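You operate a simulated robot arm through the tools that you are given. There is no shell and no other tool.

You run a simulated robot arm. Do the job below in one go: nothing can be reset, and whatever is moved stays where it is left.

Task
Change the cloudy water in the rinse trough, then soak the cream felt.
Fine: drain it dry by the drain's yellow lever, slide the lever back, then fill to the blue line from the tap and turn it off; the felt goes back on its stand, the other felts stay where they are, dry.

Only the result counts: the job must be done as asked and must still hold three seconds after the hand-in. Knocking over, shifting, dropping, spilling or breaking anything else fails it.

Robot
A 5-joint arm with a two-finger parallel gripper, fixed in place. Base frame: the origin is at the foot of the arm, x ahead of it, y to its left, z up. Lengths are in mm, angles in rad, forces in N, time in s.
It reaches about 1134 mm from its shoulder. Its first joint turns from -2.601 to 2.601 rad. Payload 1.57 kg.
The tool frame sits at the grasp point between the pads (the TCP): z along the fingers, y along the line on which they close. The tips reach 30 mm beyond it. Largest opening 110 mm; finger width 24, thickness 12; the body of the gripper, 48 by 112 mm, starts 78 mm behind the TCP.
Orientation is that of the tool frame in the base frame, as a unit quaternion [x, y, z, w]. With the fingers straight down and closing along the base's y, the tool's x points along the base's -x, its y along +y and its z along -z.

Tools
- The arm moves only by the tool drive_tool. Its argument "increments" is a list of rows, each an object of numbers (a shift or turn left out is 0, a gripper value left out holds the last): "tx", "ty", "tz": the shift along the base's x, y, z in mm; "wx", "wy", "wz": the turn, a rotation vector about the base's x, y, z in rad; "jaw": the gripper command, from -1 (shut) to 1 (fully open), values between in proportion. In form: [{"tx": .., "ty": .., "tz": .., "wx": .., "wy": .., "wz": .., "jaw": ..}, ...]. A call has 1 to 20 rows; each row is the pose to reach, as a shift and turn from the pose commanded when the call began. Rows are played at 5 a second. More than 50 mm and 0.15 rad between two rows, or a gripper value outside its range, and nothing of the call is played. Where a pose cannot be reached the arm comes as near as it can. A force on the tool above 50 N (or 10 N above the force at the start of the call, whichever is more), or a blocked arm, ends the call early, and 0.2 s more pass. Each finger travels about 72 mm/s and halts on what it meets, pressing with about 26 N; the grip force reading is that of the motor and also rises with nothing between the fingers. The clock runs only during rows and for 0.2 s after the last one: add rows that repeat a pose to give the fingers time. It gives the time, the measured TCP pose, the force on the tool (base axes), the opening and the grip force at its end, in the units of the frame above (readings bear some noise), with the torque about the TCP (base axes, N m) and any sound that the robot's microphone picked up, and new pictures: "pictures" is both (left out), scene, wrist or none.
- Cameras (640 x 400 px; columns grow to the right, rows downward): "scene" is fixed at [49.5, 651, 1518.3]; the picture's right is [0.05, -1.00, 0.00], its down [-0.93, -0.05, -0.36] and it looks along [0.36, 0.02, -0.93] (base axes); focal length 287 px, centre (320, 200). "wrist" rides on the gripper at [70, 16, -141] in the tool frame; the picture's right is [-0.23, 0.97, 0.00], its down [-0.85, -0.20, -0.48] and it looks along [-0.47, -0.11, 0.88] (tool axes); focal length 222 px, centre (320, 200). There is no depth. A picture from a camera that has moved, and an enlarged one, comes with that camera's place and axes in the base frame and with its lens.
- raise_lower(by): slides the trunk up (or, below 0, down) by that many mm; the arm rides with it, the base frame stays. It gives what a move gives, with no picture.
- close_up(camera, box): a new picture of the part [left, top, right, bottom] of that camera's present view, enlarged. It takes no simulated time.
- job_done(): hands the job in; it is judged then, once.

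Nothing tells you positions but the pictures and the camera data. Unless the task says otherwise, let go and move clear before handing in.

The tools are called after "Call:" as name(argument=value, ...) on one line, values as JSON. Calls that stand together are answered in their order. drive_tool: Moves the arm, as the interface text tells. Its arguments: {"type":"object","properties":{"increments":{"type":"array"},"pictures":{"type":"string","enum":["both","scene","wrist","none"]}},"required":["increments"]} The other tools are called the same way: raise_lower (by) slides the trunk up or down; close_up (camera, box) takes an enlarged picture of a part of a camera's view; job_done () hands the job in.

At the start:

```text
t: 0.0
tcp_pos: [275.8, 520.9, 1198.2]
tool_rot: [-0.001, 1.0, 0.0, 0.0]
force: [-0.1, -0.6, -0.4]
torque: [-0.02, -0.04, 0.0]
grip_width: 109.9
finger_force: 0.0
trunk travel left (down, up): [-931.0, 39.0]
```

scene: 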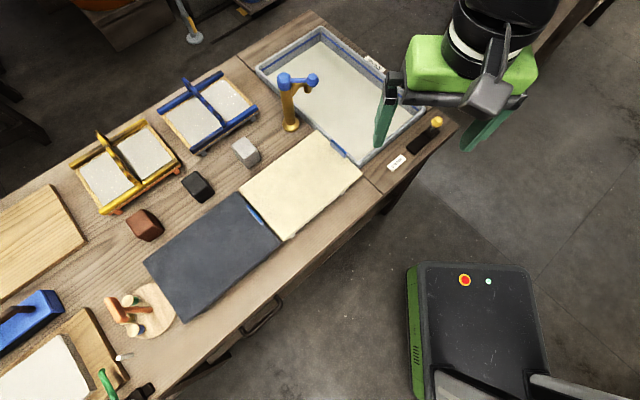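
wrist: 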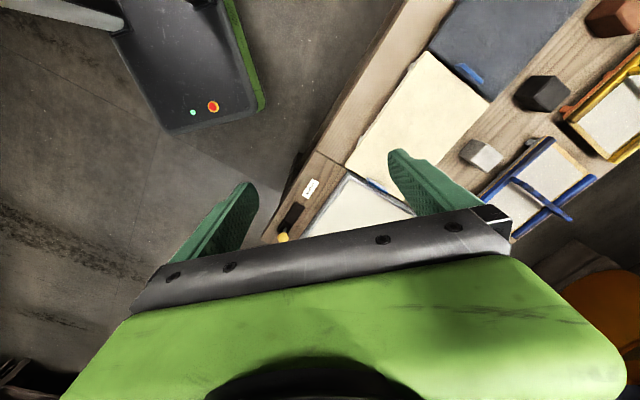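

I see a bench with a rinse trough at its far right end, a tap beside it, a yellow-tipped drain lever near the right edge, and several items: cream and slate sheets/felts, small blocks, and framed stands. I'll take enlarged views before moving anything.

Call:
close_up(camera="scene", box=[240, 10, 480, 160])

Call:
close_up(camera="scene", box=[60, 50, 300, 200])

Call:
close_up(camera="scene", box=[340, 90, 480, 190])

Call:
close_up(camera="scene", box=[0, 180, 280, 400])

Call:
close_up(camera="wrist", box=[260, 100, 420, 250])

Call:
close_up(camera="wrist", box=[400, 0, 640, 240])

```text
2.67 times, centred on (360, 85) of scene
camera zoom: at [49.5, 651.0, 1518.3], right [0.05, -1.0, 0.0], down [-0.93, -0.05, -0.36], along [0.36, 0.02, -0.93], focal length 766 px, centre (213, 507)
```

zoom: 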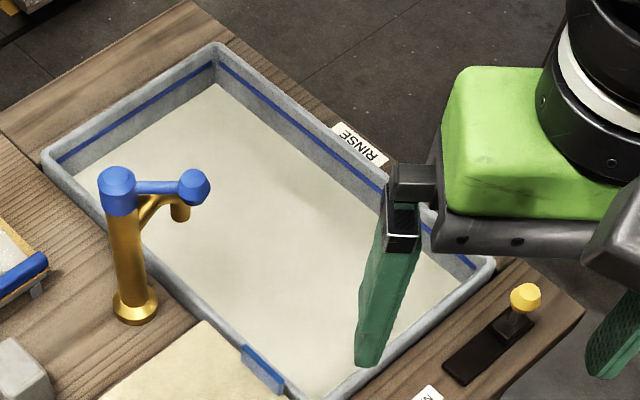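

```text
2.67 times, centred on (180, 125) of scene
camera zoom: at [49.5, 651.0, 1518.3], right [0.05, -1.0, 0.0], down [-0.93, -0.05, -0.36], along [0.36, 0.02, -0.93], focal length 766 px, centre (693, 400)
```

zoom: 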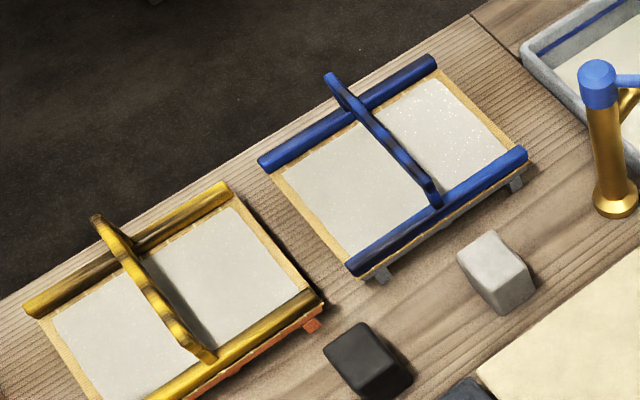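

```text
4.00 times, centred on (410, 140) of scene
camera zoom: at [49.5, 651.0, 1518.3], right [0.05, -1.0, 0.0], down [-0.93, -0.05, -0.36], along [0.36, 0.02, -0.93], focal length 1149 px, centre (-40, 440)
```

zoom: 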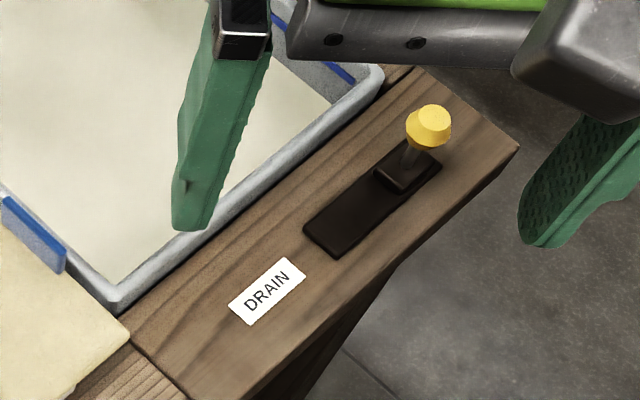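

```text
1.82 times, centred on (140, 290) of scene
camera zoom: at [49.5, 651.0, 1518.3], right [0.05, -1.0, 0.0], down [-0.93, -0.05, -0.36], along [0.36, 0.02, -0.93], focal length 522 px, centre (647, 36)
```

zoom: 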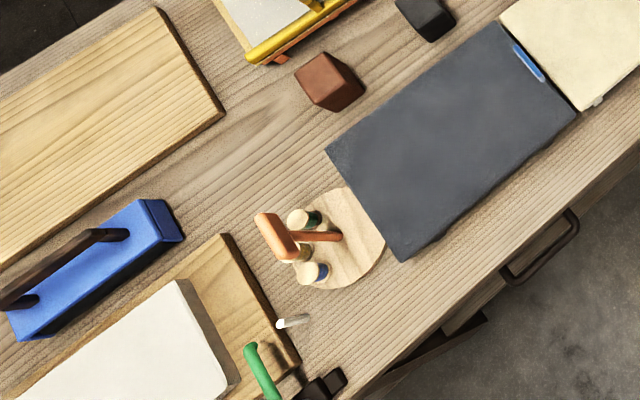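

```text
2.67 times, centred on (340, 175) of wrist
camera zoom: at [207.5, 537.1, 1338.7], right [0.23, 0.97, 0.0], down [0.85, -0.2, 0.48], along [0.47, -0.11, -0.88], focal length 592 px, centre (267, 267)
```

zoom: 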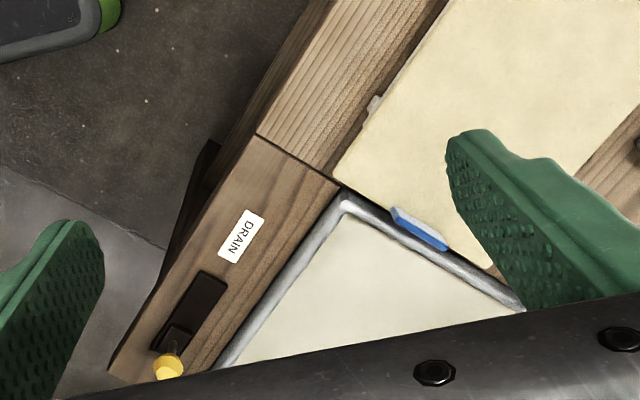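

```text
1.67 times, centred on (520, 120) of wrist
camera zoom: at [207.5, 537.1, 1338.7], right [0.23, 0.97, 0.0], down [0.85, -0.2, 0.48], along [0.47, -0.11, -0.88], focal length 370 px, centre (-13, 333)
```

zoom: 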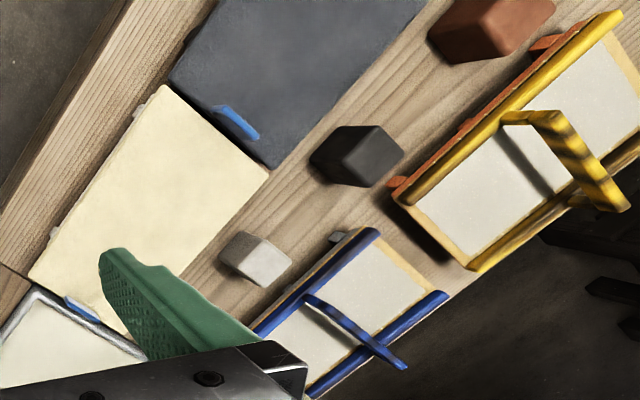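

The trough is rotated about 45° to the base, with the bench around z≈780. I need better views of the tap, the lever and the felts, so I'll move the hand above them, staying high.

Call:
drive_tool(increments=[{"tx": 40, "ty": 25}, {"tx": 80, "ty": 50}, {"tx": 120, "ty": 75}, {"tx": 160, "ty": 100}, {"tx": 200, "ty": 125}, {"tx": 240, "ty": 150}, {"tx": 240, "ty": 150}], pictures="both")

```text
t: 1.6
tcp_pos: [514.9, 672.9, 1199.0]
tool_rot: [0.001, 1.0, 0.0, 0.001]
force: [-0.7, -0.2, 0.7]
torque: [0.01, 0.01, -0.01]
grip_width: 110.1
finger_force: 0.1
trunk travel left (down, up): [-931.0, 39.0]
camera wrist: at [445.1, 688.4, 1339.0], right [0.23, 0.97, 0.0], down [0.85, -0.2, 0.48], along [0.47, -0.11, -0.88], focal length 222 px, centre (320, 200)
```

scene: 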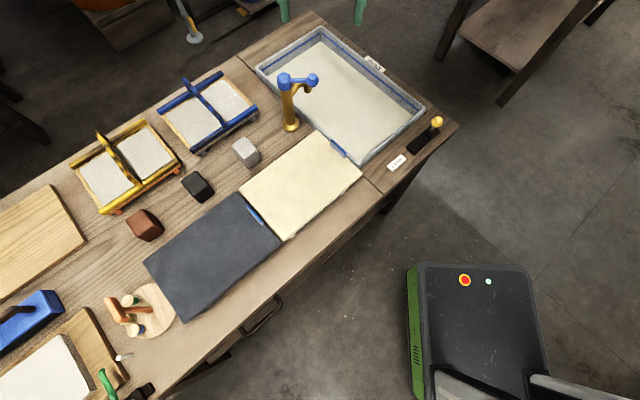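
wrist: 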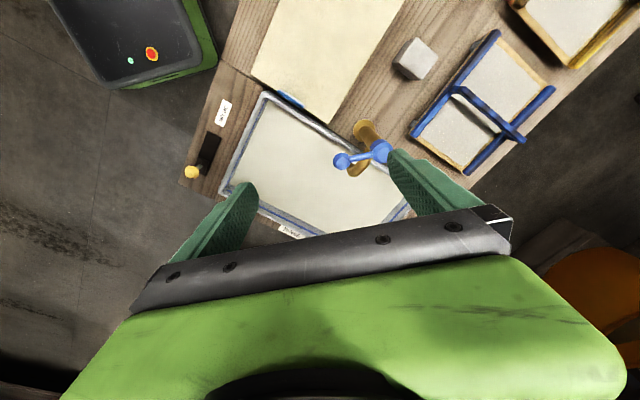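

The scene view is now unobstructed, and the wrist sees the tap from above. I'll enlarge the details.

Call:
close_up(camera="scene", box=[250, 55, 350, 140])

Call:
close_up(camera="scene", box=[370, 90, 470, 180])

Call:
close_up(camera="scene", box=[230, 120, 380, 250])

Call:
close_up(camera="wrist", box=[310, 100, 430, 200])

Call:
close_up(camera="wrist", box=[170, 80, 310, 220])

Call:
close_up(camera="wrist", box=[240, 0, 440, 130])

Call:
close_up(camera="scene", box=[130, 180, 300, 330])

```text
4.71 times, centred on (300, 98) of scene
camera zoom: at [49.5, 651.0, 1518.3], right [0.05, -1.0, 0.0], down [-0.93, -0.05, -0.36], along [0.36, 0.02, -0.93], focal length 1352 px, centre (414, 682)
```

zoom: 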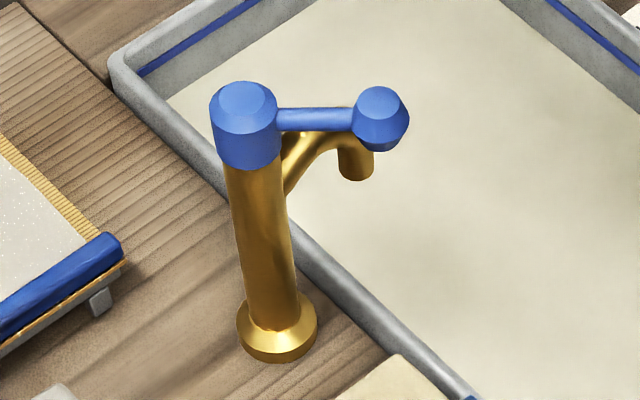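

```text
4.44 times, centred on (420, 135) of scene
camera zoom: at [49.5, 651.0, 1518.3], right [0.05, -1.0, 0.0], down [-0.93, -0.05, -0.36], along [0.36, 0.02, -0.93], focal length 1276 px, centre (-124, 489)
```

zoom: 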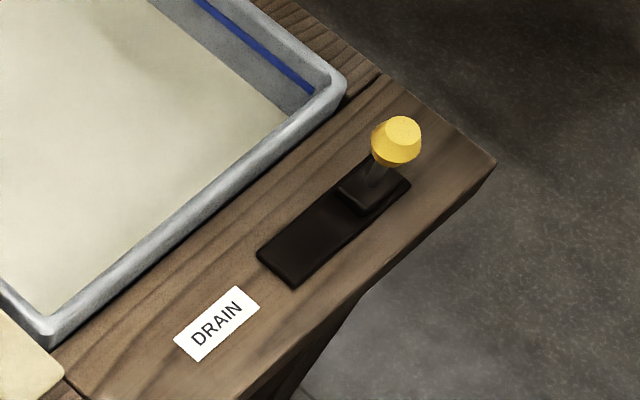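

```text
3.08 times, centred on (305, 185) of scene
camera zoom: at [49.5, 651.0, 1518.3], right [0.05, -1.0, 0.0], down [-0.93, -0.05, -0.36], along [0.36, 0.02, -0.93], focal length 884 px, centre (366, 246)
```

zoom: 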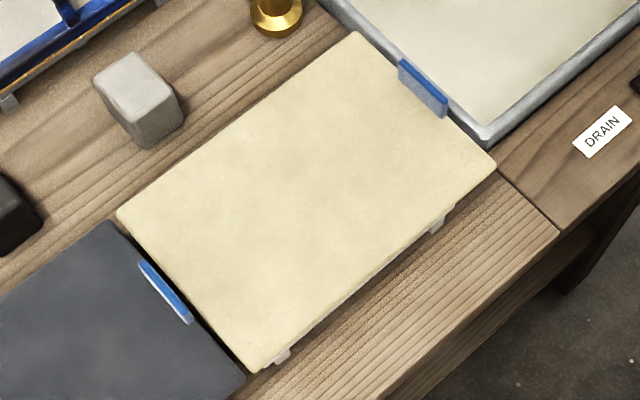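

```text
4.00 times, centred on (370, 150) of wrist
camera zoom: at [445.1, 688.4, 1339.0], right [0.23, 0.97, 0.0], down [0.85, -0.2, 0.48], along [0.47, -0.11, -0.88], focal length 888 px, centre (120, 400)
```

zoom: 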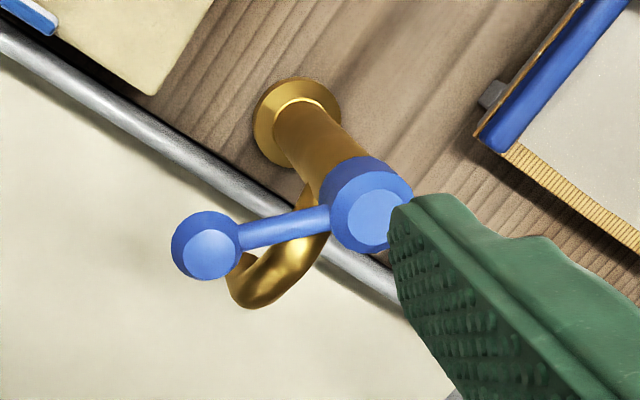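

```text
2.86 times, centred on (240, 150) of wrist
camera zoom: at [445.1, 688.4, 1339.0], right [0.23, 0.97, 0.0], down [0.85, -0.2, 0.48], along [0.47, -0.11, -0.88], focal length 635 px, centre (549, 343)
```

zoom: 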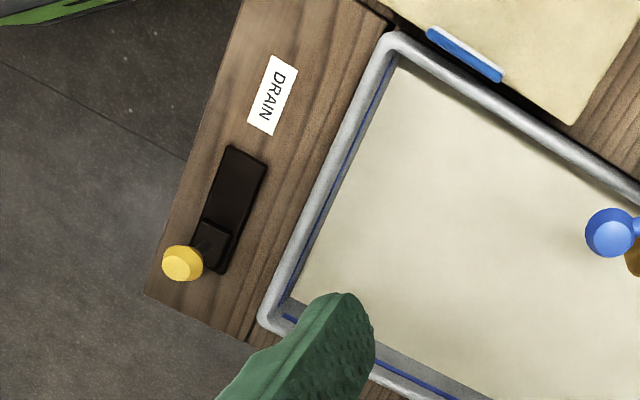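

```text
3.08 times, centred on (340, 65) of wrist
camera zoom: at [445.1, 688.4, 1339.0], right [0.23, 0.97, 0.0], down [0.85, -0.2, 0.48], along [0.47, -0.11, -0.88], focal length 684 px, centre (258, 615)
```

zoom: 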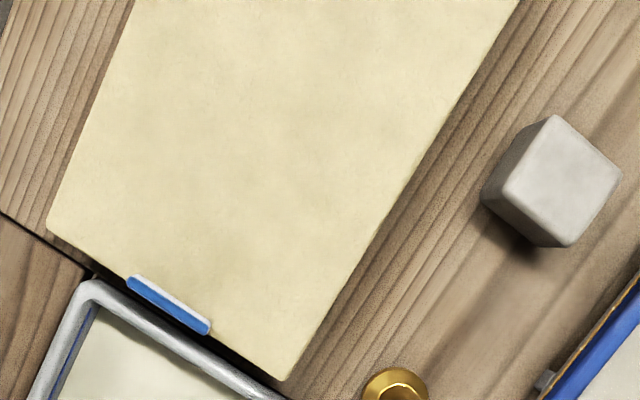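

```text
2.67 times, centred on (215, 255) of scene
camera zoom: at [49.5, 651.0, 1518.3], right [0.05, -1.0, 0.0], down [-0.93, -0.05, -0.36], along [0.36, 0.02, -0.93], focal length 766 px, centre (600, 53)
```

zoom: 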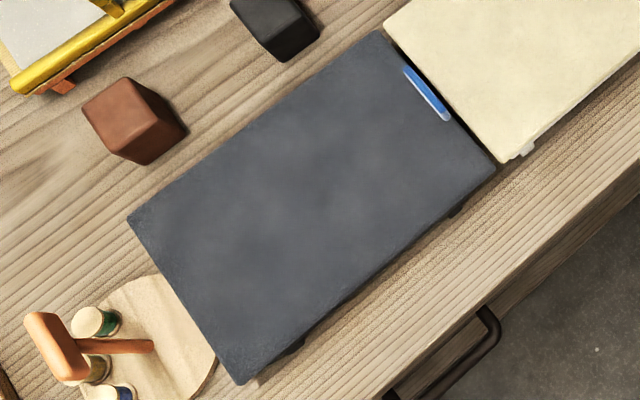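

The bench is at z≈777. The yellow lever knob is at about (567, 346, 847) at the far end of its slot. The tap's cap is at about (581, 768, 970), with its blue lever knob at about (579, 697, 975). Next I'll move above the drain lever, turn the gripper to close along the slot, and look again.

Call:
drive_tool(increments=[{"tx": 6, "ty": -40, "tz": -18, "wz": 0.098}, {"tx": 12, "ty": -80, "tz": -36, "wz": 0.196}, {"tx": 18, "ty": -120, "tz": -54, "wz": 0.294}, {"tx": 24, "ty": -160, "tz": -72, "wz": 0.392}, {"tx": 30, "ty": -200, "tz": -90, "wz": 0.49}, {"tx": 36, "ty": -240, "tz": -108, "wz": 0.588}, {"tx": 42, "ty": -280, "tz": -126, "wz": 0.686}, {"tx": 51, "ty": -325, "tz": -148, "wz": 0.785}, {"tx": 51, "ty": -325, "tz": -198, "wz": 0.785}, {"tx": 51, "ty": -325, "tz": -198, "wz": 0.785}])

```text
refused: row 8 steps farther than a row can; nothing moved
```

That call was refused because one row stepped too far. I'll send the same move with smaller steps.

Call:
drive_tool(increments=[{"tx": 6, "ty": -36, "tz": -18, "wz": 0.09}, {"tx": 12, "ty": -72, "tz": -36, "wz": 0.18}, {"tx": 18, "ty": -108, "tz": -54, "wz": 0.27}, {"tx": 24, "ty": -144, "tz": -72, "wz": 0.36}, {"tx": 30, "ty": -180, "tz": -90, "wz": 0.45}, {"tx": 36, "ty": -216, "tz": -108, "wz": 0.54}, {"tx": 42, "ty": -252, "tz": -126, "wz": 0.63}, {"tx": 47, "ty": -288, "tz": -144, "wz": 0.72}, {"tx": 51, "ty": -325, "tz": -165, "wz": 0.785}, {"tx": 51, "ty": -325, "tz": -198, "wz": 0.785}, {"tx": 51, "ty": -325, "tz": -198, "wz": 0.785}])

```text
t: 4.0
tcp_pos: [563.4, 354.6, 1198.8]
tool_rot: [-0.383, 0.924, 0.0, 0.0]
force: [0.4, 0.0, 0.0]
torque: [0.0, 0.0, 0.01]
grip_width: 110.0
finger_force: 0.0
out of reach, approached as far as the arm can: row 1, 2, 3, 4, 5, 6, 7, 8, 9, 10, 11
trunk travel left (down, up): [-931.0, 39.0]
camera wrist: at [503.5, 317.0, 1338.9], right [-0.53, 0.85, 0.0], down [0.75, 0.46, 0.48], along [0.41, 0.25, -0.88], focal length 222 px, centre (320, 200)
```

scene: 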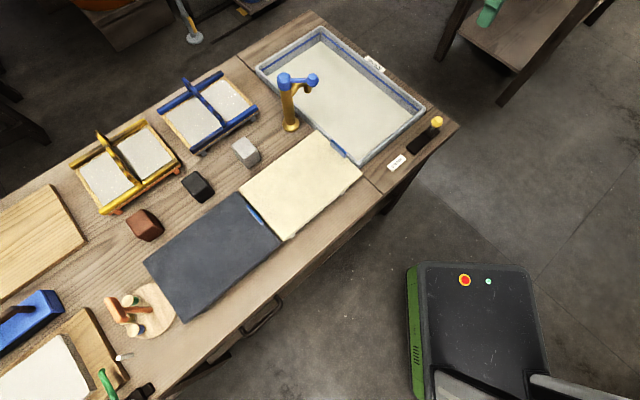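
wrist: 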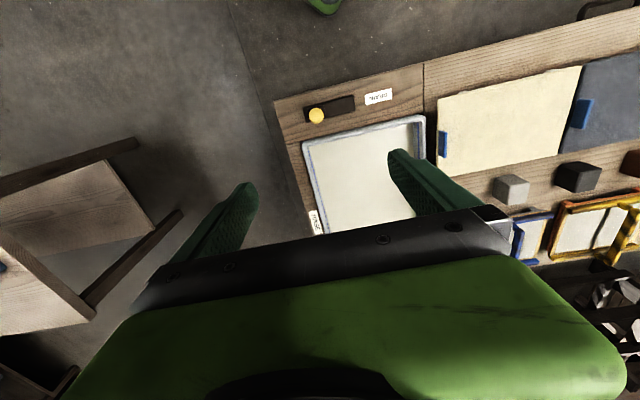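

The arm can't go lower at this trunk height, so I'll lower the trunk. The hand stays above the lever with plenty of clearance.

Call:
raise_lower(by=-220)

```text
t: 6.3
tcp_pos: [563.3, 353.8, 978.0]
tool_rot: [-0.382, 0.924, 0.0, 0.0]
force: [-0.6, -0.1, 0.3]
torque: [0.01, -0.01, 0.03]
grip_width: 110.1
finger_force: 0.1
trunk travel left (down, up): [-711.0, 259.0]
```

Call:
drive_tool(increments=[{"tz": -10}, {"tz": -20}, {"tz": -20}])

Call:
close_up(camera="wrist", box=[220, 40, 480, 240])

```text
t: 7.1
tcp_pos: [564.5, 355.7, 977.8]
tool_rot: [-0.383, 0.924, 0.0, 0.0]
force: [-0.2, -0.2, -0.3]
torque: [-0.02, 0.04, 0.05]
grip_width: 109.9
finger_force: 0.0
out of reach, approached as far as the arm can: row 1, 2, 3
trunk travel left (down, up): [-711.0, 259.0]
camera wrist: at [503.6, 317.5, 1118.8], right [-0.53, 0.85, 0.0], down [0.75, 0.46, 0.48], along [0.41, 0.25, -0.88], focal length 222 px, centre (320, 200)
```

scene: 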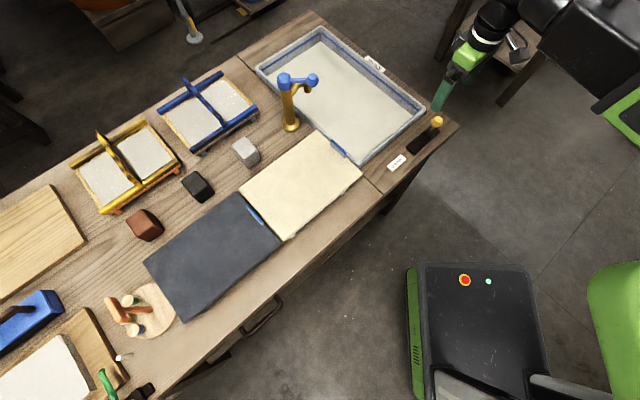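
wrist: 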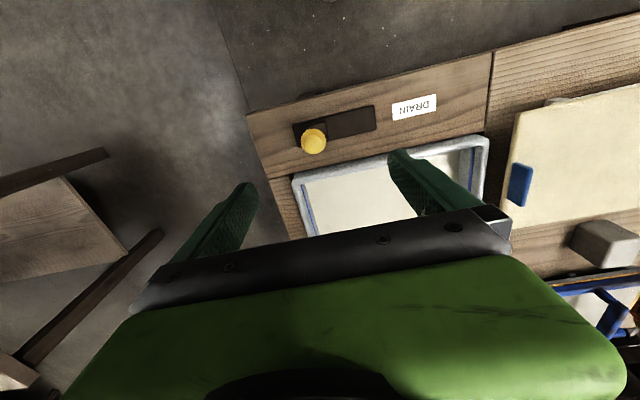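

```text
2.00 times, centred on (350, 140) of wrist
camera zoom: at [503.6, 317.5, 1118.8], right [-0.53, 0.85, 0.0], down [0.75, 0.46, 0.48], along [0.41, 0.25, -0.88], focal length 444 px, centre (260, 320)
```

zoom: 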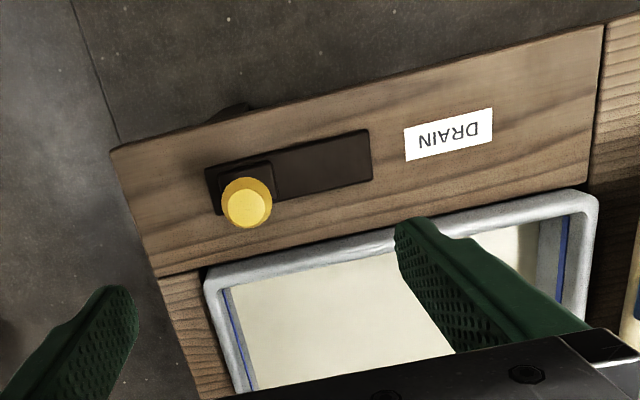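

The knob is confirmed at about (568, 347, 847). I'll check how freely the arm can move here by shifting up a little while centering over the knob.

Call:
drive_tool(increments=[{"tx": 3.5, "ty": -8.5, "tz": 15}, {"tx": 3.5, "ty": -8.5, "tz": 15}, {"tx": 3.5, "ty": -8.5, "tz": 15}], pictures="none")

```text
t: 7.9
tcp_pos: [566.6, 345.4, 977.7]
tool_rot: [-0.382, 0.924, 0.0, 0.001]
force: [0.0, 0.5, -0.2]
torque: [0.0, 0.01, 0.01]
grip_width: 109.8
finger_force: 0.0
out of reach, approached as far as the arm can: row 1, 2, 3
trunk travel left (down, up): [-711.0, 259.0]
```

Call:
drive_tool(increments=[{"tz": 30}, {"tz": 60}, {"tz": 60}], pictures="none")

```text
t: 8.7
tcp_pos: [565.7, 346.1, 978.3]
tool_rot: [-0.383, 0.924, -0.001, -0.001]
force: [0.1, 1.3, 0.5]
torque: [0.01, 0.02, -0.02]
grip_width: 110.1
finger_force: 0.1
out of reach, approached as far as the arm can: row 1, 2, 3
trunk travel left (down, up): [-711.0, 259.0]
```

Both up and down are out of reach for the arm, so height is set by the trunk alone. I'm centred over the knob now; I'll lower the trunk in stages.

Call:
raise_lower(by=-85)

Call:
drive_tool(increments=[{"jaw": 0.2}, {"jaw": 0.2}, {"jaw": 0.2}])

Call:
close_up(camera="scene", box=[370, 70, 490, 170])

Call:
close_up(camera="wrist", box=[220, 40, 480, 240])

```text
t: 9.9
tcp_pos: [565.3, 345.9, 892.5]
tool_rot: [-0.383, 0.924, 0.0, 0.0]
force: [0.7, 0.4, -0.5]
torque: [-0.02, 0.0, -0.02]
grip_width: 110.0
finger_force: 0.1
trunk travel left (down, up): [-626.0, 344.0]
```

```text
t: 10.7
tcp_pos: [565.2, 345.3, 892.7]
tool_rot: [-0.382, 0.924, 0.001, 0.0]
force: [-0.1, 0.7, 0.0]
torque: [0.02, -0.01, 0.01]
grip_width: 66.4
finger_force: 0.0
trunk travel left (down, up): [-626.0, 344.0]
camera wrist: at [505.6, 308.3, 1033.8], right [-0.53, 0.85, 0.0], down [0.75, 0.46, 0.48], along [0.41, 0.25, -0.88], focal length 222 px, centre (320, 200)
```

scene: 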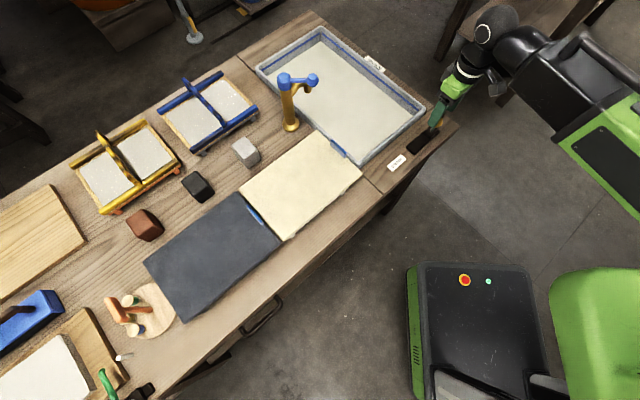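
wrist: 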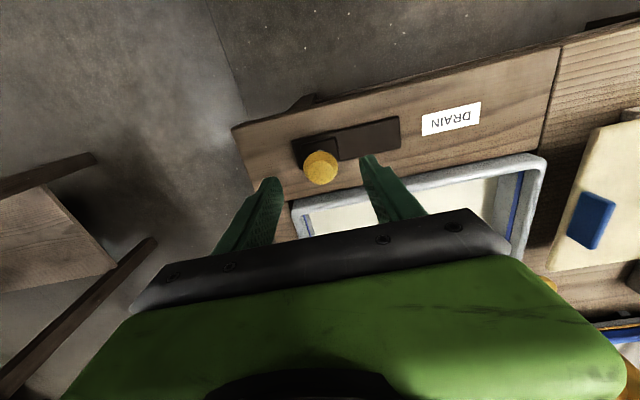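

```text
4.00 times, centred on (430, 120) of scene
camera zoom: at [49.5, 651.0, 1518.3], right [0.05, -1.0, 0.0], down [-0.93, -0.05, -0.36], along [0.36, 0.02, -0.93], focal length 1149 px, centre (-120, 520)
```

zoom: 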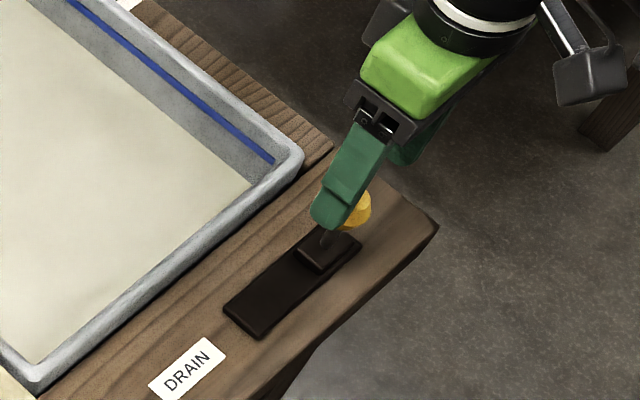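

```text
2.00 times, centred on (350, 140) of wrist
camera zoom: at [505.6, 308.3, 1033.8], right [-0.53, 0.85, 0.0], down [0.75, 0.46, 0.48], along [0.41, 0.25, -0.88], focal length 444 px, centre (260, 320)
```

zoom: 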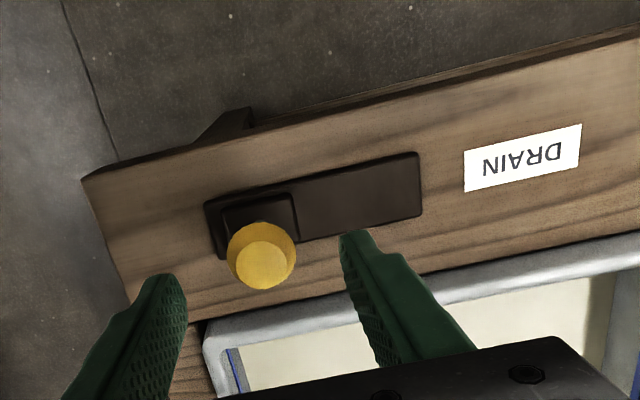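

The knob sits centred between the fingers. I'll lower the trunk so the pads straddle it.

Call:
raise_lower(by=-50)

Call:
close_up(camera="wrist", box=[220, 80, 480, 280])

Call:
close_up(camera="scene", box=[370, 70, 490, 170])

```text
t: 11.7
tcp_pos: [566.1, 345.3, 843.3]
tool_rot: [-0.383, 0.924, 0.0, 0.0]
force: [0.1, -0.8, 0.3]
torque: [-0.01, 0.04, 0.04]
grip_width: 66.0
finger_force: 0.0
trunk travel left (down, up): [-576.0, 394.0]
```

```text
2.00 times, centred on (350, 180) of wrist
camera zoom: at [505.6, 308.2, 983.8], right [-0.53, 0.85, 0.0], down [0.75, 0.46, 0.48], along [0.41, 0.25, -0.88], focal length 444 px, centre (260, 240)
```

zoom: 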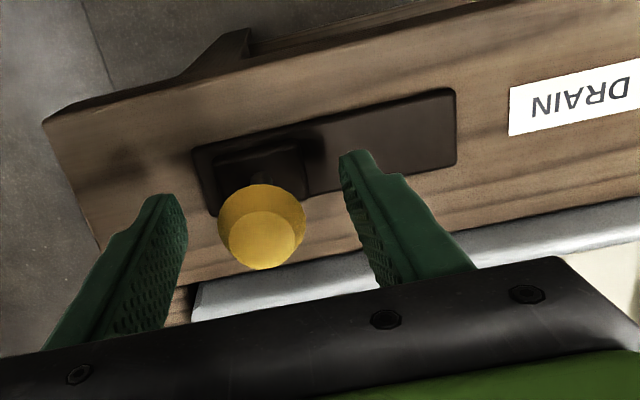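

```text
4.00 times, centred on (430, 120) of scene
camera zoom: at [49.5, 651.0, 1518.3], right [0.05, -1.0, 0.0], down [-0.93, -0.05, -0.36], along [0.36, 0.02, -0.93], focal length 1149 px, centre (-120, 520)
```

zoom: 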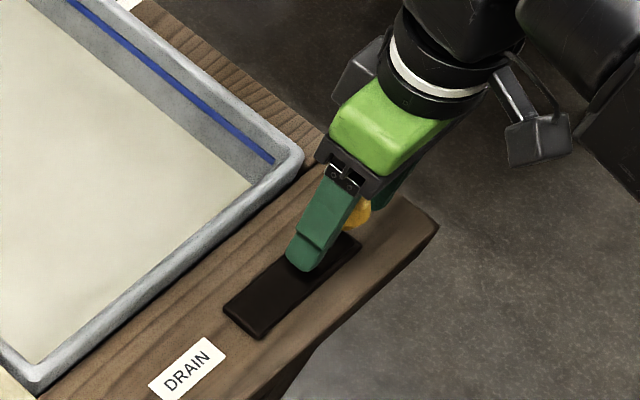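

Pads are at knob height with the knob centred. I'll close on it and slide it along the slot toward the DRAIN label, watching the force.

Call:
drive_tool(increments=[{"jaw": -0.5}, {"jaw": -0.5}, {"jaw": -0.5}, {"tx": -7, "ty": 7, "jaw": -0.5}, {"tx": -14, "ty": 14, "jaw": -0.5}, {"tx": -21, "ty": 21, "jaw": -0.5}, {"tx": -28, "ty": 28, "jaw": -0.5}, {"tx": -28, "ty": 28, "jaw": -0.5}])

Call:
close_up(camera="wrist", box=[220, 80, 480, 280])

Call:
close_up(camera="scene", box=[250, 20, 490, 170])

```text
t: 13.5
tcp_pos: [539.2, 373.1, 843.1]
tool_rot: [-0.382, 0.924, 0.0, -0.001]
force: [-2.3, -4.0, -3.3]
torque: [-0.1, 0.07, 0.03]
grip_width: 31.3
finger_force: 39.7
trunk travel left (down, up): [-576.0, 394.0]
camera wrist: at [478.0, 336.0, 983.8], right [-0.53, 0.85, 0.0], down [0.75, 0.46, 0.48], along [0.41, 0.25, -0.88], focal length 222 px, centre (320, 200)
```

scene: 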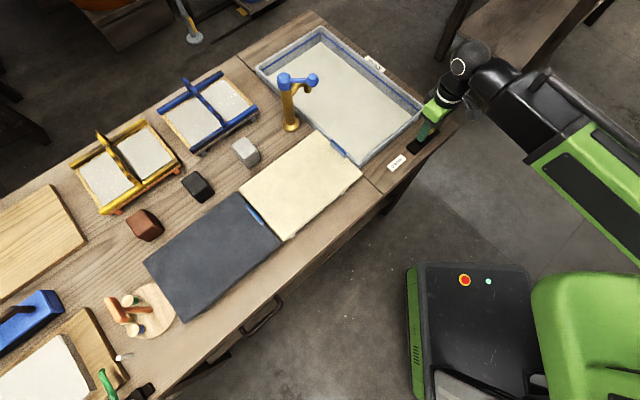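
wrist: 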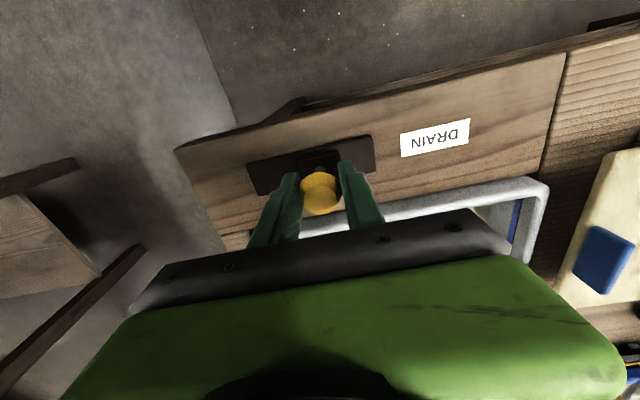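

```text
2.00 times, centred on (350, 180) of wrist
camera zoom: at [478.0, 336.0, 983.8], right [-0.53, 0.85, 0.0], down [0.75, 0.46, 0.48], along [0.41, 0.25, -0.88], focal length 444 px, centre (260, 240)
```

zoom: 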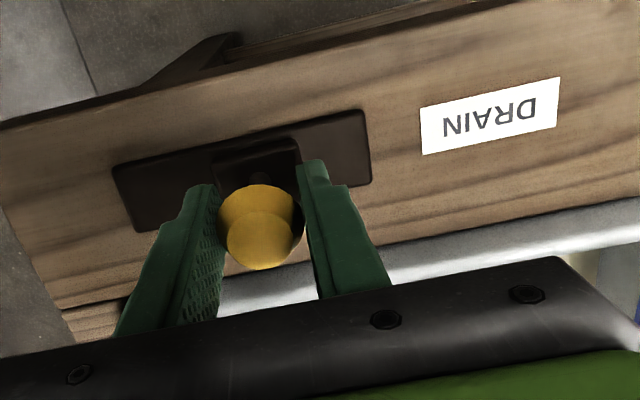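

```text
2.67 times, centred on (370, 95) of scene
camera zoom: at [49.5, 651.0, 1518.3], right [0.05, -1.0, 0.0], down [-0.93, -0.05, -0.36], along [0.36, 0.02, -0.93], focal length 766 px, centre (187, 480)
```

zoom: 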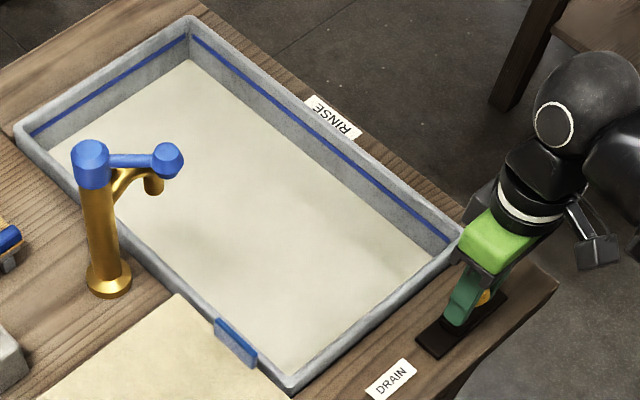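

The slider follows smoothly and sits mid-slot. I'll carry on toward the label end.

Call:
drive_tool(increments=[{"tx": -6, "ty": 6}, {"tx": -12, "ty": 12}, {"tx": -18, "ty": 18}, {"tx": -24, "ty": 24}, {"tx": -29, "ty": 29}, {"tx": -33, "ty": 33}, {"tx": -36, "ty": 36}])

Call:
close_up(camera="wrist", box=[220, 80, 480, 280])

Call:
close_up(camera="scene", box=[250, 20, 490, 170])

```text
t: 14.4
tcp_pos: [523.0, 388.8, 842.5]
tool_rot: [-0.377, 0.926, -0.009, 0.003]
force: [13.0, -12.8, -0.9]
torque: [-0.71, 0.19, -0.06]
grip_width: 31.3
finger_force: 40.7
trunk travel left (down, up): [-576.0, 394.0]
stopped in row 4: the force on the tool passed its limit at 58 N (the readings are from after the stop); the commanded pose is now the measured one
camera wrist: at [460.7, 353.9, 983.4], right [-0.52, 0.85, -0.02], down [0.74, 0.46, 0.48], along [0.42, 0.24, -0.88], focal length 222 px, centre (320, 200)
```

scene: 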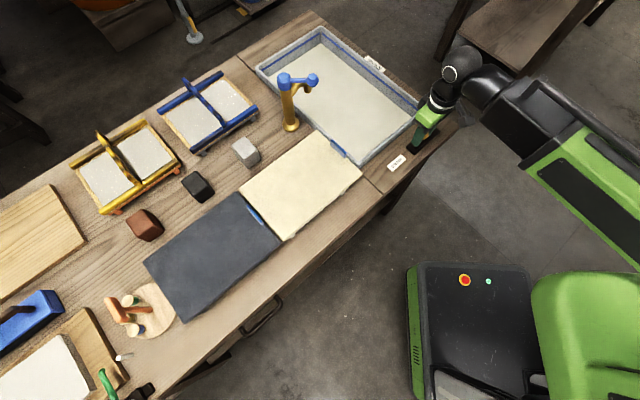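
wrist: 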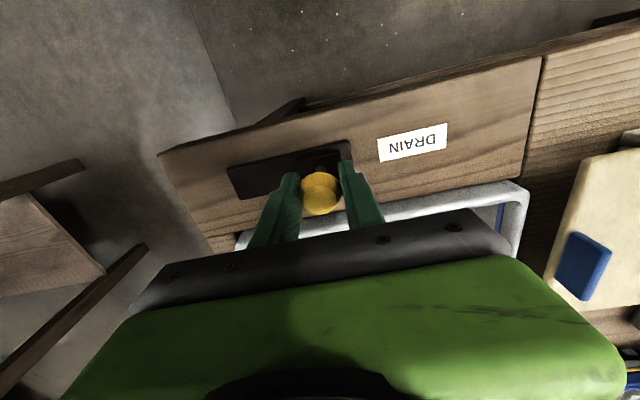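

```text
2.00 times, centred on (350, 180) of wrist
camera zoom: at [460.7, 353.9, 983.4], right [-0.52, 0.85, -0.02], down [0.74, 0.46, 0.48], along [0.42, 0.24, -0.88], focal length 444 px, centre (260, 240)
```

zoom: 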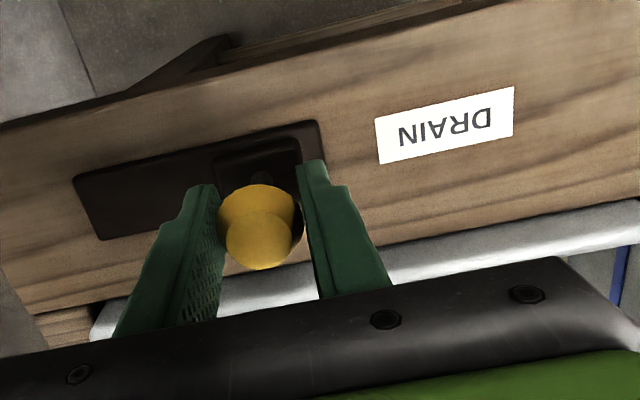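

```text
2.67 times, centred on (370, 95) of scene
camera zoom: at [49.5, 651.0, 1518.3], right [0.05, -1.0, 0.0], down [-0.93, -0.05, -0.36], along [0.36, 0.02, -0.93], focal length 766 px, centre (187, 480)
```

zoom: 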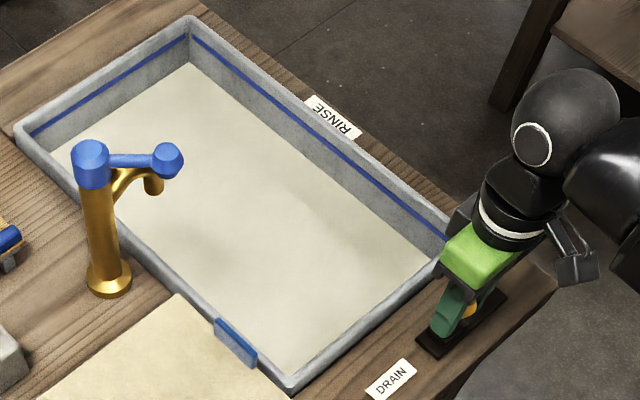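

The lever hit its open stop after about 61 mm of travel and the level looks to be falling. I'll hold here and wait while the trough drains.

Call:
drive_tool(increments=[{}, {}, {}, {}, {}, {}, {}, {}, {}, {}, {}, {}, {}, {}, {}, {}, {}, {}, {}, {}], pictures="scene")

Call:
close_up(camera="scene", box=[250, 20, 490, 170])

```text
t: 18.6
tcp_pos: [521.7, 388.3, 842.9]
tool_rot: [-0.38, 0.925, -0.009, 0.003]
force: [24.0, -21.5, 4.9]
torque: [0.0, -0.04, -0.03]
grip_width: 31.2
finger_force: 40.1
trunk travel left (down, up): [-576.0, 394.0]
```

scene: 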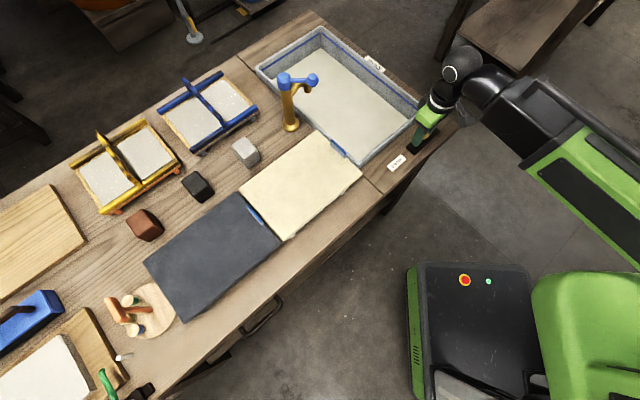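

```text
2.67 times, centred on (370, 95) of scene
camera zoom: at [49.5, 651.0, 1518.3], right [0.05, -1.0, 0.0], down [-0.93, -0.05, -0.36], along [0.36, 0.02, -0.93], focal length 766 px, centre (187, 480)
```

zoom: 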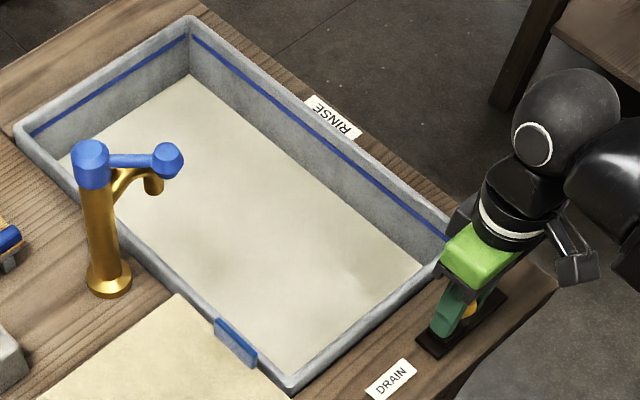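

Level is falling steadily. I'll ease the push slightly and keep waiting.

Call:
drive_tool(increments=[{"tx": 1, "ty": -1}, {"tx": 1, "ty": -1}, {"tx": 1, "ty": -1}, {"tx": 1, "ty": -1}, {"tx": 1, "ty": -1}, {"tx": 1, "ty": -1}, {"tx": 1, "ty": -1}, {"tx": 1, "ty": -1}, {"tx": 1, "ty": -1}, {"tx": 1, "ty": -1}, {"tx": 1, "ty": -1}, {"tx": 1, "ty": -1}, {"tx": 1, "ty": -1}, {"tx": 1, "ty": -1}, {"tx": 1, "ty": -1}, {"tx": 1, "ty": -1}, {"tx": 1, "ty": -1}, {"tx": 1, "ty": -1}, {"tx": 1, "ty": -1}, {"tx": 1, "ty": -1}], pictures="none")

Call:
close_up(camera="scene", box=[250, 20, 490, 170])

```text
t: 22.9
tcp_pos: [523.3, 388.0, 843.0]
tool_rot: [-0.379, 0.925, -0.006, 0.002]
force: [12.2, -19.0, -2.0]
torque: [-0.04, 0.03, -0.03]
grip_width: 31.3
finger_force: 39.8
trunk travel left (down, up): [-576.0, 394.0]
```

```text
2.67 times, centred on (370, 95) of scene
camera zoom: at [49.5, 651.0, 1518.3], right [0.05, -1.0, 0.0], down [-0.93, -0.05, -0.36], along [0.36, 0.02, -0.93], focal length 766 px, centre (187, 480)
```

zoom: 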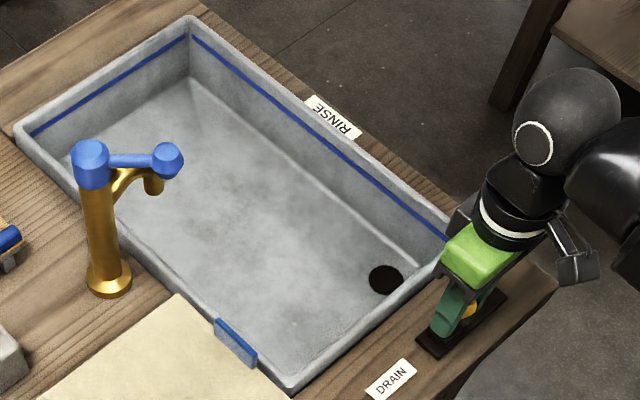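

The trough is dry and the drain hole is visible. I'll wait a bit more to be sure, then slide the lever back until it meets its closed stop.

Call:
drive_tool(increments=[{}, {}, {}, {}, {}, {}, {}, {}, {}, {}], pictures="none")

Call:
close_up(camera="scene", box=[250, 20, 490, 170])

Call:
drive_tool(increments=[{"tx": 6, "ty": -6}, {"tx": 12, "ty": -12}, {"tx": 18, "ty": -18}, {"tx": 24, "ty": -24}, {"tx": 30, "ty": -30}, {"tx": 35, "ty": -35}, {"tx": 39, "ty": -39}, {"tx": 42, "ty": -42}, {"tx": 44, "ty": -44}, {"tx": 46, "ty": -46}])

Call:
close_up(camera="wrist", box=[220, 80, 480, 280])

```text
t: 25.1
tcp_pos: [524.0, 388.8, 842.8]
tool_rot: [-0.38, 0.925, -0.007, 0.004]
force: [12.4, -17.4, -2.7]
torque: [-0.03, 0.0, -0.01]
grip_width: 31.3
finger_force: 39.9
trunk travel left (down, up): [-576.0, 394.0]
```

```text
2.67 times, centred on (370, 95) of scene
camera zoom: at [49.5, 651.0, 1518.3], right [0.05, -1.0, 0.0], down [-0.93, -0.05, -0.36], along [0.36, 0.02, -0.93], focal length 766 px, centre (187, 480)
```

zoom: 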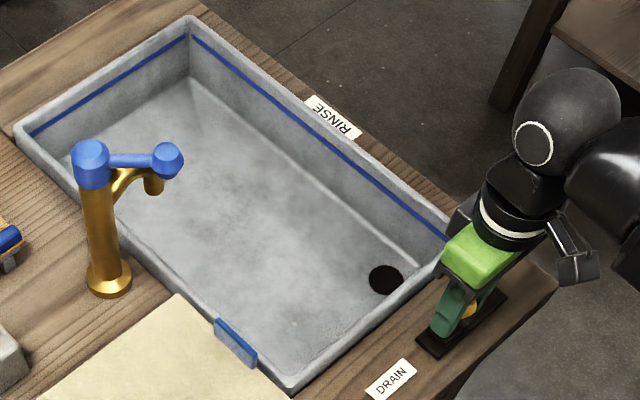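

```text
t: 27.2
tcp_pos: [564.2, 345.2, 843.8]
tool_rot: [-0.38, 0.925, -0.005, 0.002]
force: [-3.6, 19.8, 6.8]
torque: [0.2, -0.19, -0.31]
grip_width: 31.5
finger_force: 39.7
trunk travel left (down, up): [-576.0, 394.0]
camera wrist: at [504.1, 310.2, 983.6], right [-0.52, 0.85, -0.01], down [0.74, 0.46, 0.48], along [0.41, 0.24, -0.88], focal length 222 px, centre (320, 200)
```

scene: 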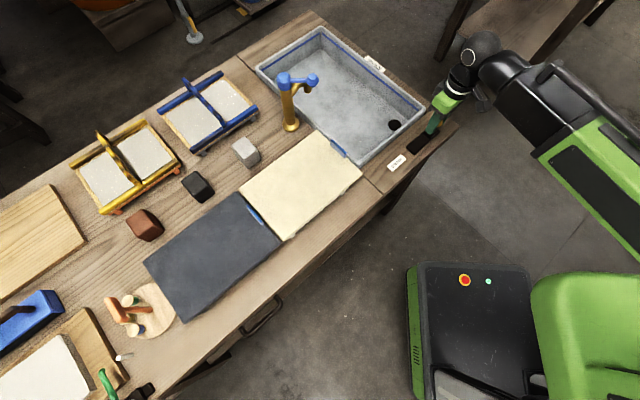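
wrist: 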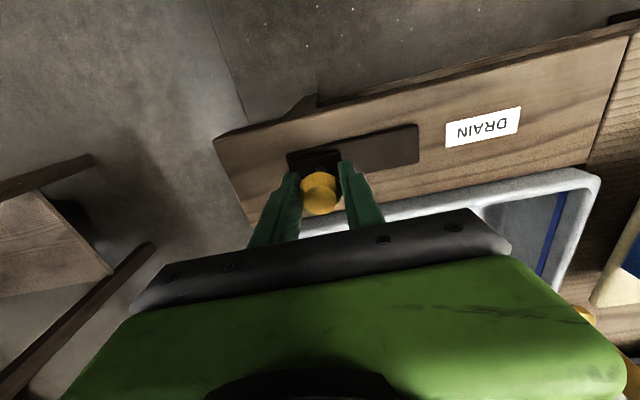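

```text
2.00 times, centred on (350, 180) of wrist
camera zoom: at [504.1, 310.2, 983.6], right [-0.52, 0.85, -0.01], down [0.74, 0.46, 0.48], along [0.41, 0.24, -0.88], focal length 444 px, centre (260, 240)
```

zoom: 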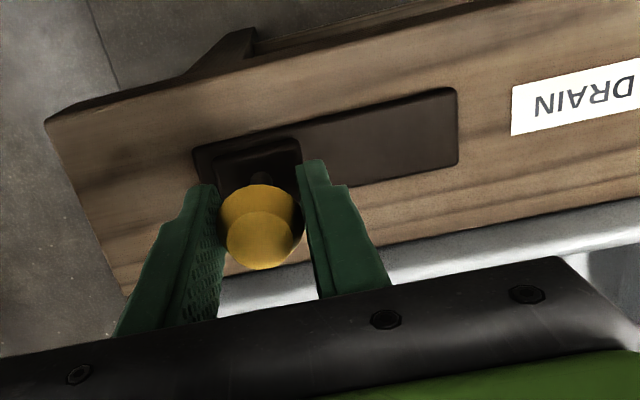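

The lever is back at its closed end, pushing about 16 N against the stop. I'll release the knob and raise clear.

Call:
drive_tool(increments=[{"jaw": 0.0}, {"jaw": 0.2}, {"jaw": 0.2}], pictures="wrist")

Call:
raise_lower(by=200)

Call:
close_up(camera="wrist", box=[220, 40, 480, 240])

Call:
close_up(camera="scene", box=[250, 20, 490, 170])

```text
t: 28.1
tcp_pos: [568.6, 344.2, 843.3]
tool_rot: [-0.379, 0.925, -0.006, 0.002]
force: [0.6, 0.3, -0.8]
torque: [-0.01, 0.02, 0.01]
grip_width: 66.1
finger_force: 0.1
trunk travel left (down, up): [-576.0, 394.0]
camera wrist: at [505.2, 308.3, 983.6], right [-0.52, 0.85, -0.01], down [0.74, 0.46, 0.48], along [0.42, 0.24, -0.88], focal length 222 px, centre (320, 200)
```

wrist: 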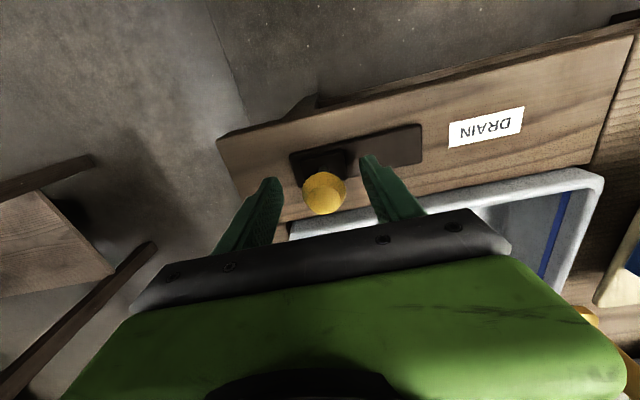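

```text
t: 30.2
tcp_pos: [567.0, 343.7, 1042.9]
tool_rot: [-0.38, 0.925, -0.007, 0.003]
force: [0.2, 0.0, -0.4]
torque: [0.01, -0.02, -0.01]
grip_width: 65.8
finger_force: 0.0
trunk travel left (down, up): [-776.0, 194.0]
```

```text
2.00 times, centred on (350, 140) of wrist
camera zoom: at [505.3, 308.3, 1183.5], right [-0.52, 0.85, -0.01], down [0.74, 0.46, 0.48], along [0.42, 0.24, -0.88], focal length 444 px, centre (260, 320)
```

zoom: 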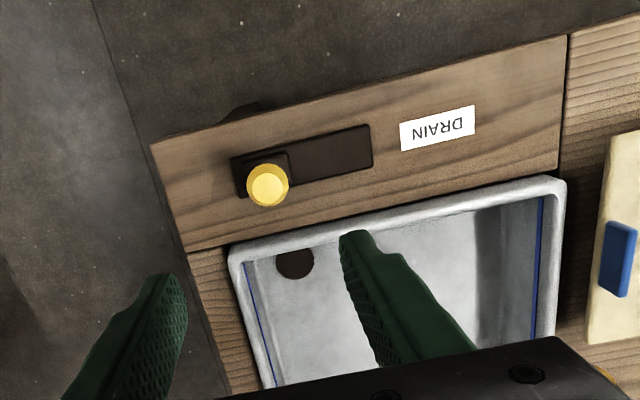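

```text
2.67 times, centred on (370, 95) of scene
camera zoom: at [49.5, 651.0, 1518.3], right [0.05, -1.0, 0.0], down [-0.93, -0.05, -0.36], along [0.36, 0.02, -0.93], focal length 766 px, centre (187, 480)
```

zoom: 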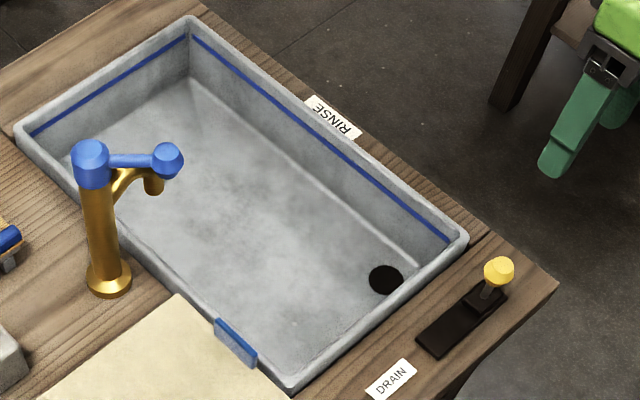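

I'll compare the lever with its original position using the same close-up box as before.

Call:
close_up(camera="scene", box=[370, 90, 470, 180])

```text
4.44 times, centred on (420, 135) of scene
camera zoom: at [49.5, 651.0, 1518.3], right [0.05, -1.0, 0.0], down [-0.93, -0.05, -0.36], along [0.36, 0.02, -0.93], focal length 1276 px, centre (-124, 489)
```

zoom: 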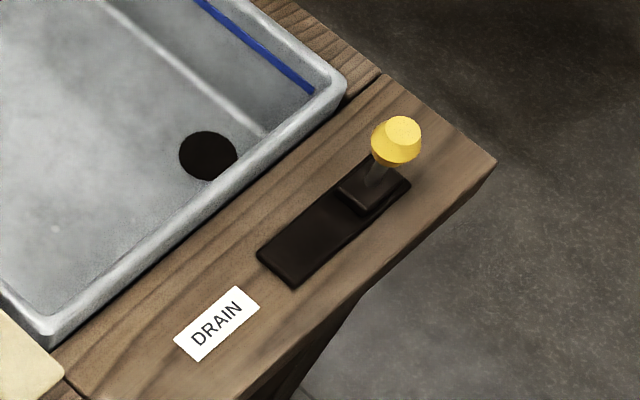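

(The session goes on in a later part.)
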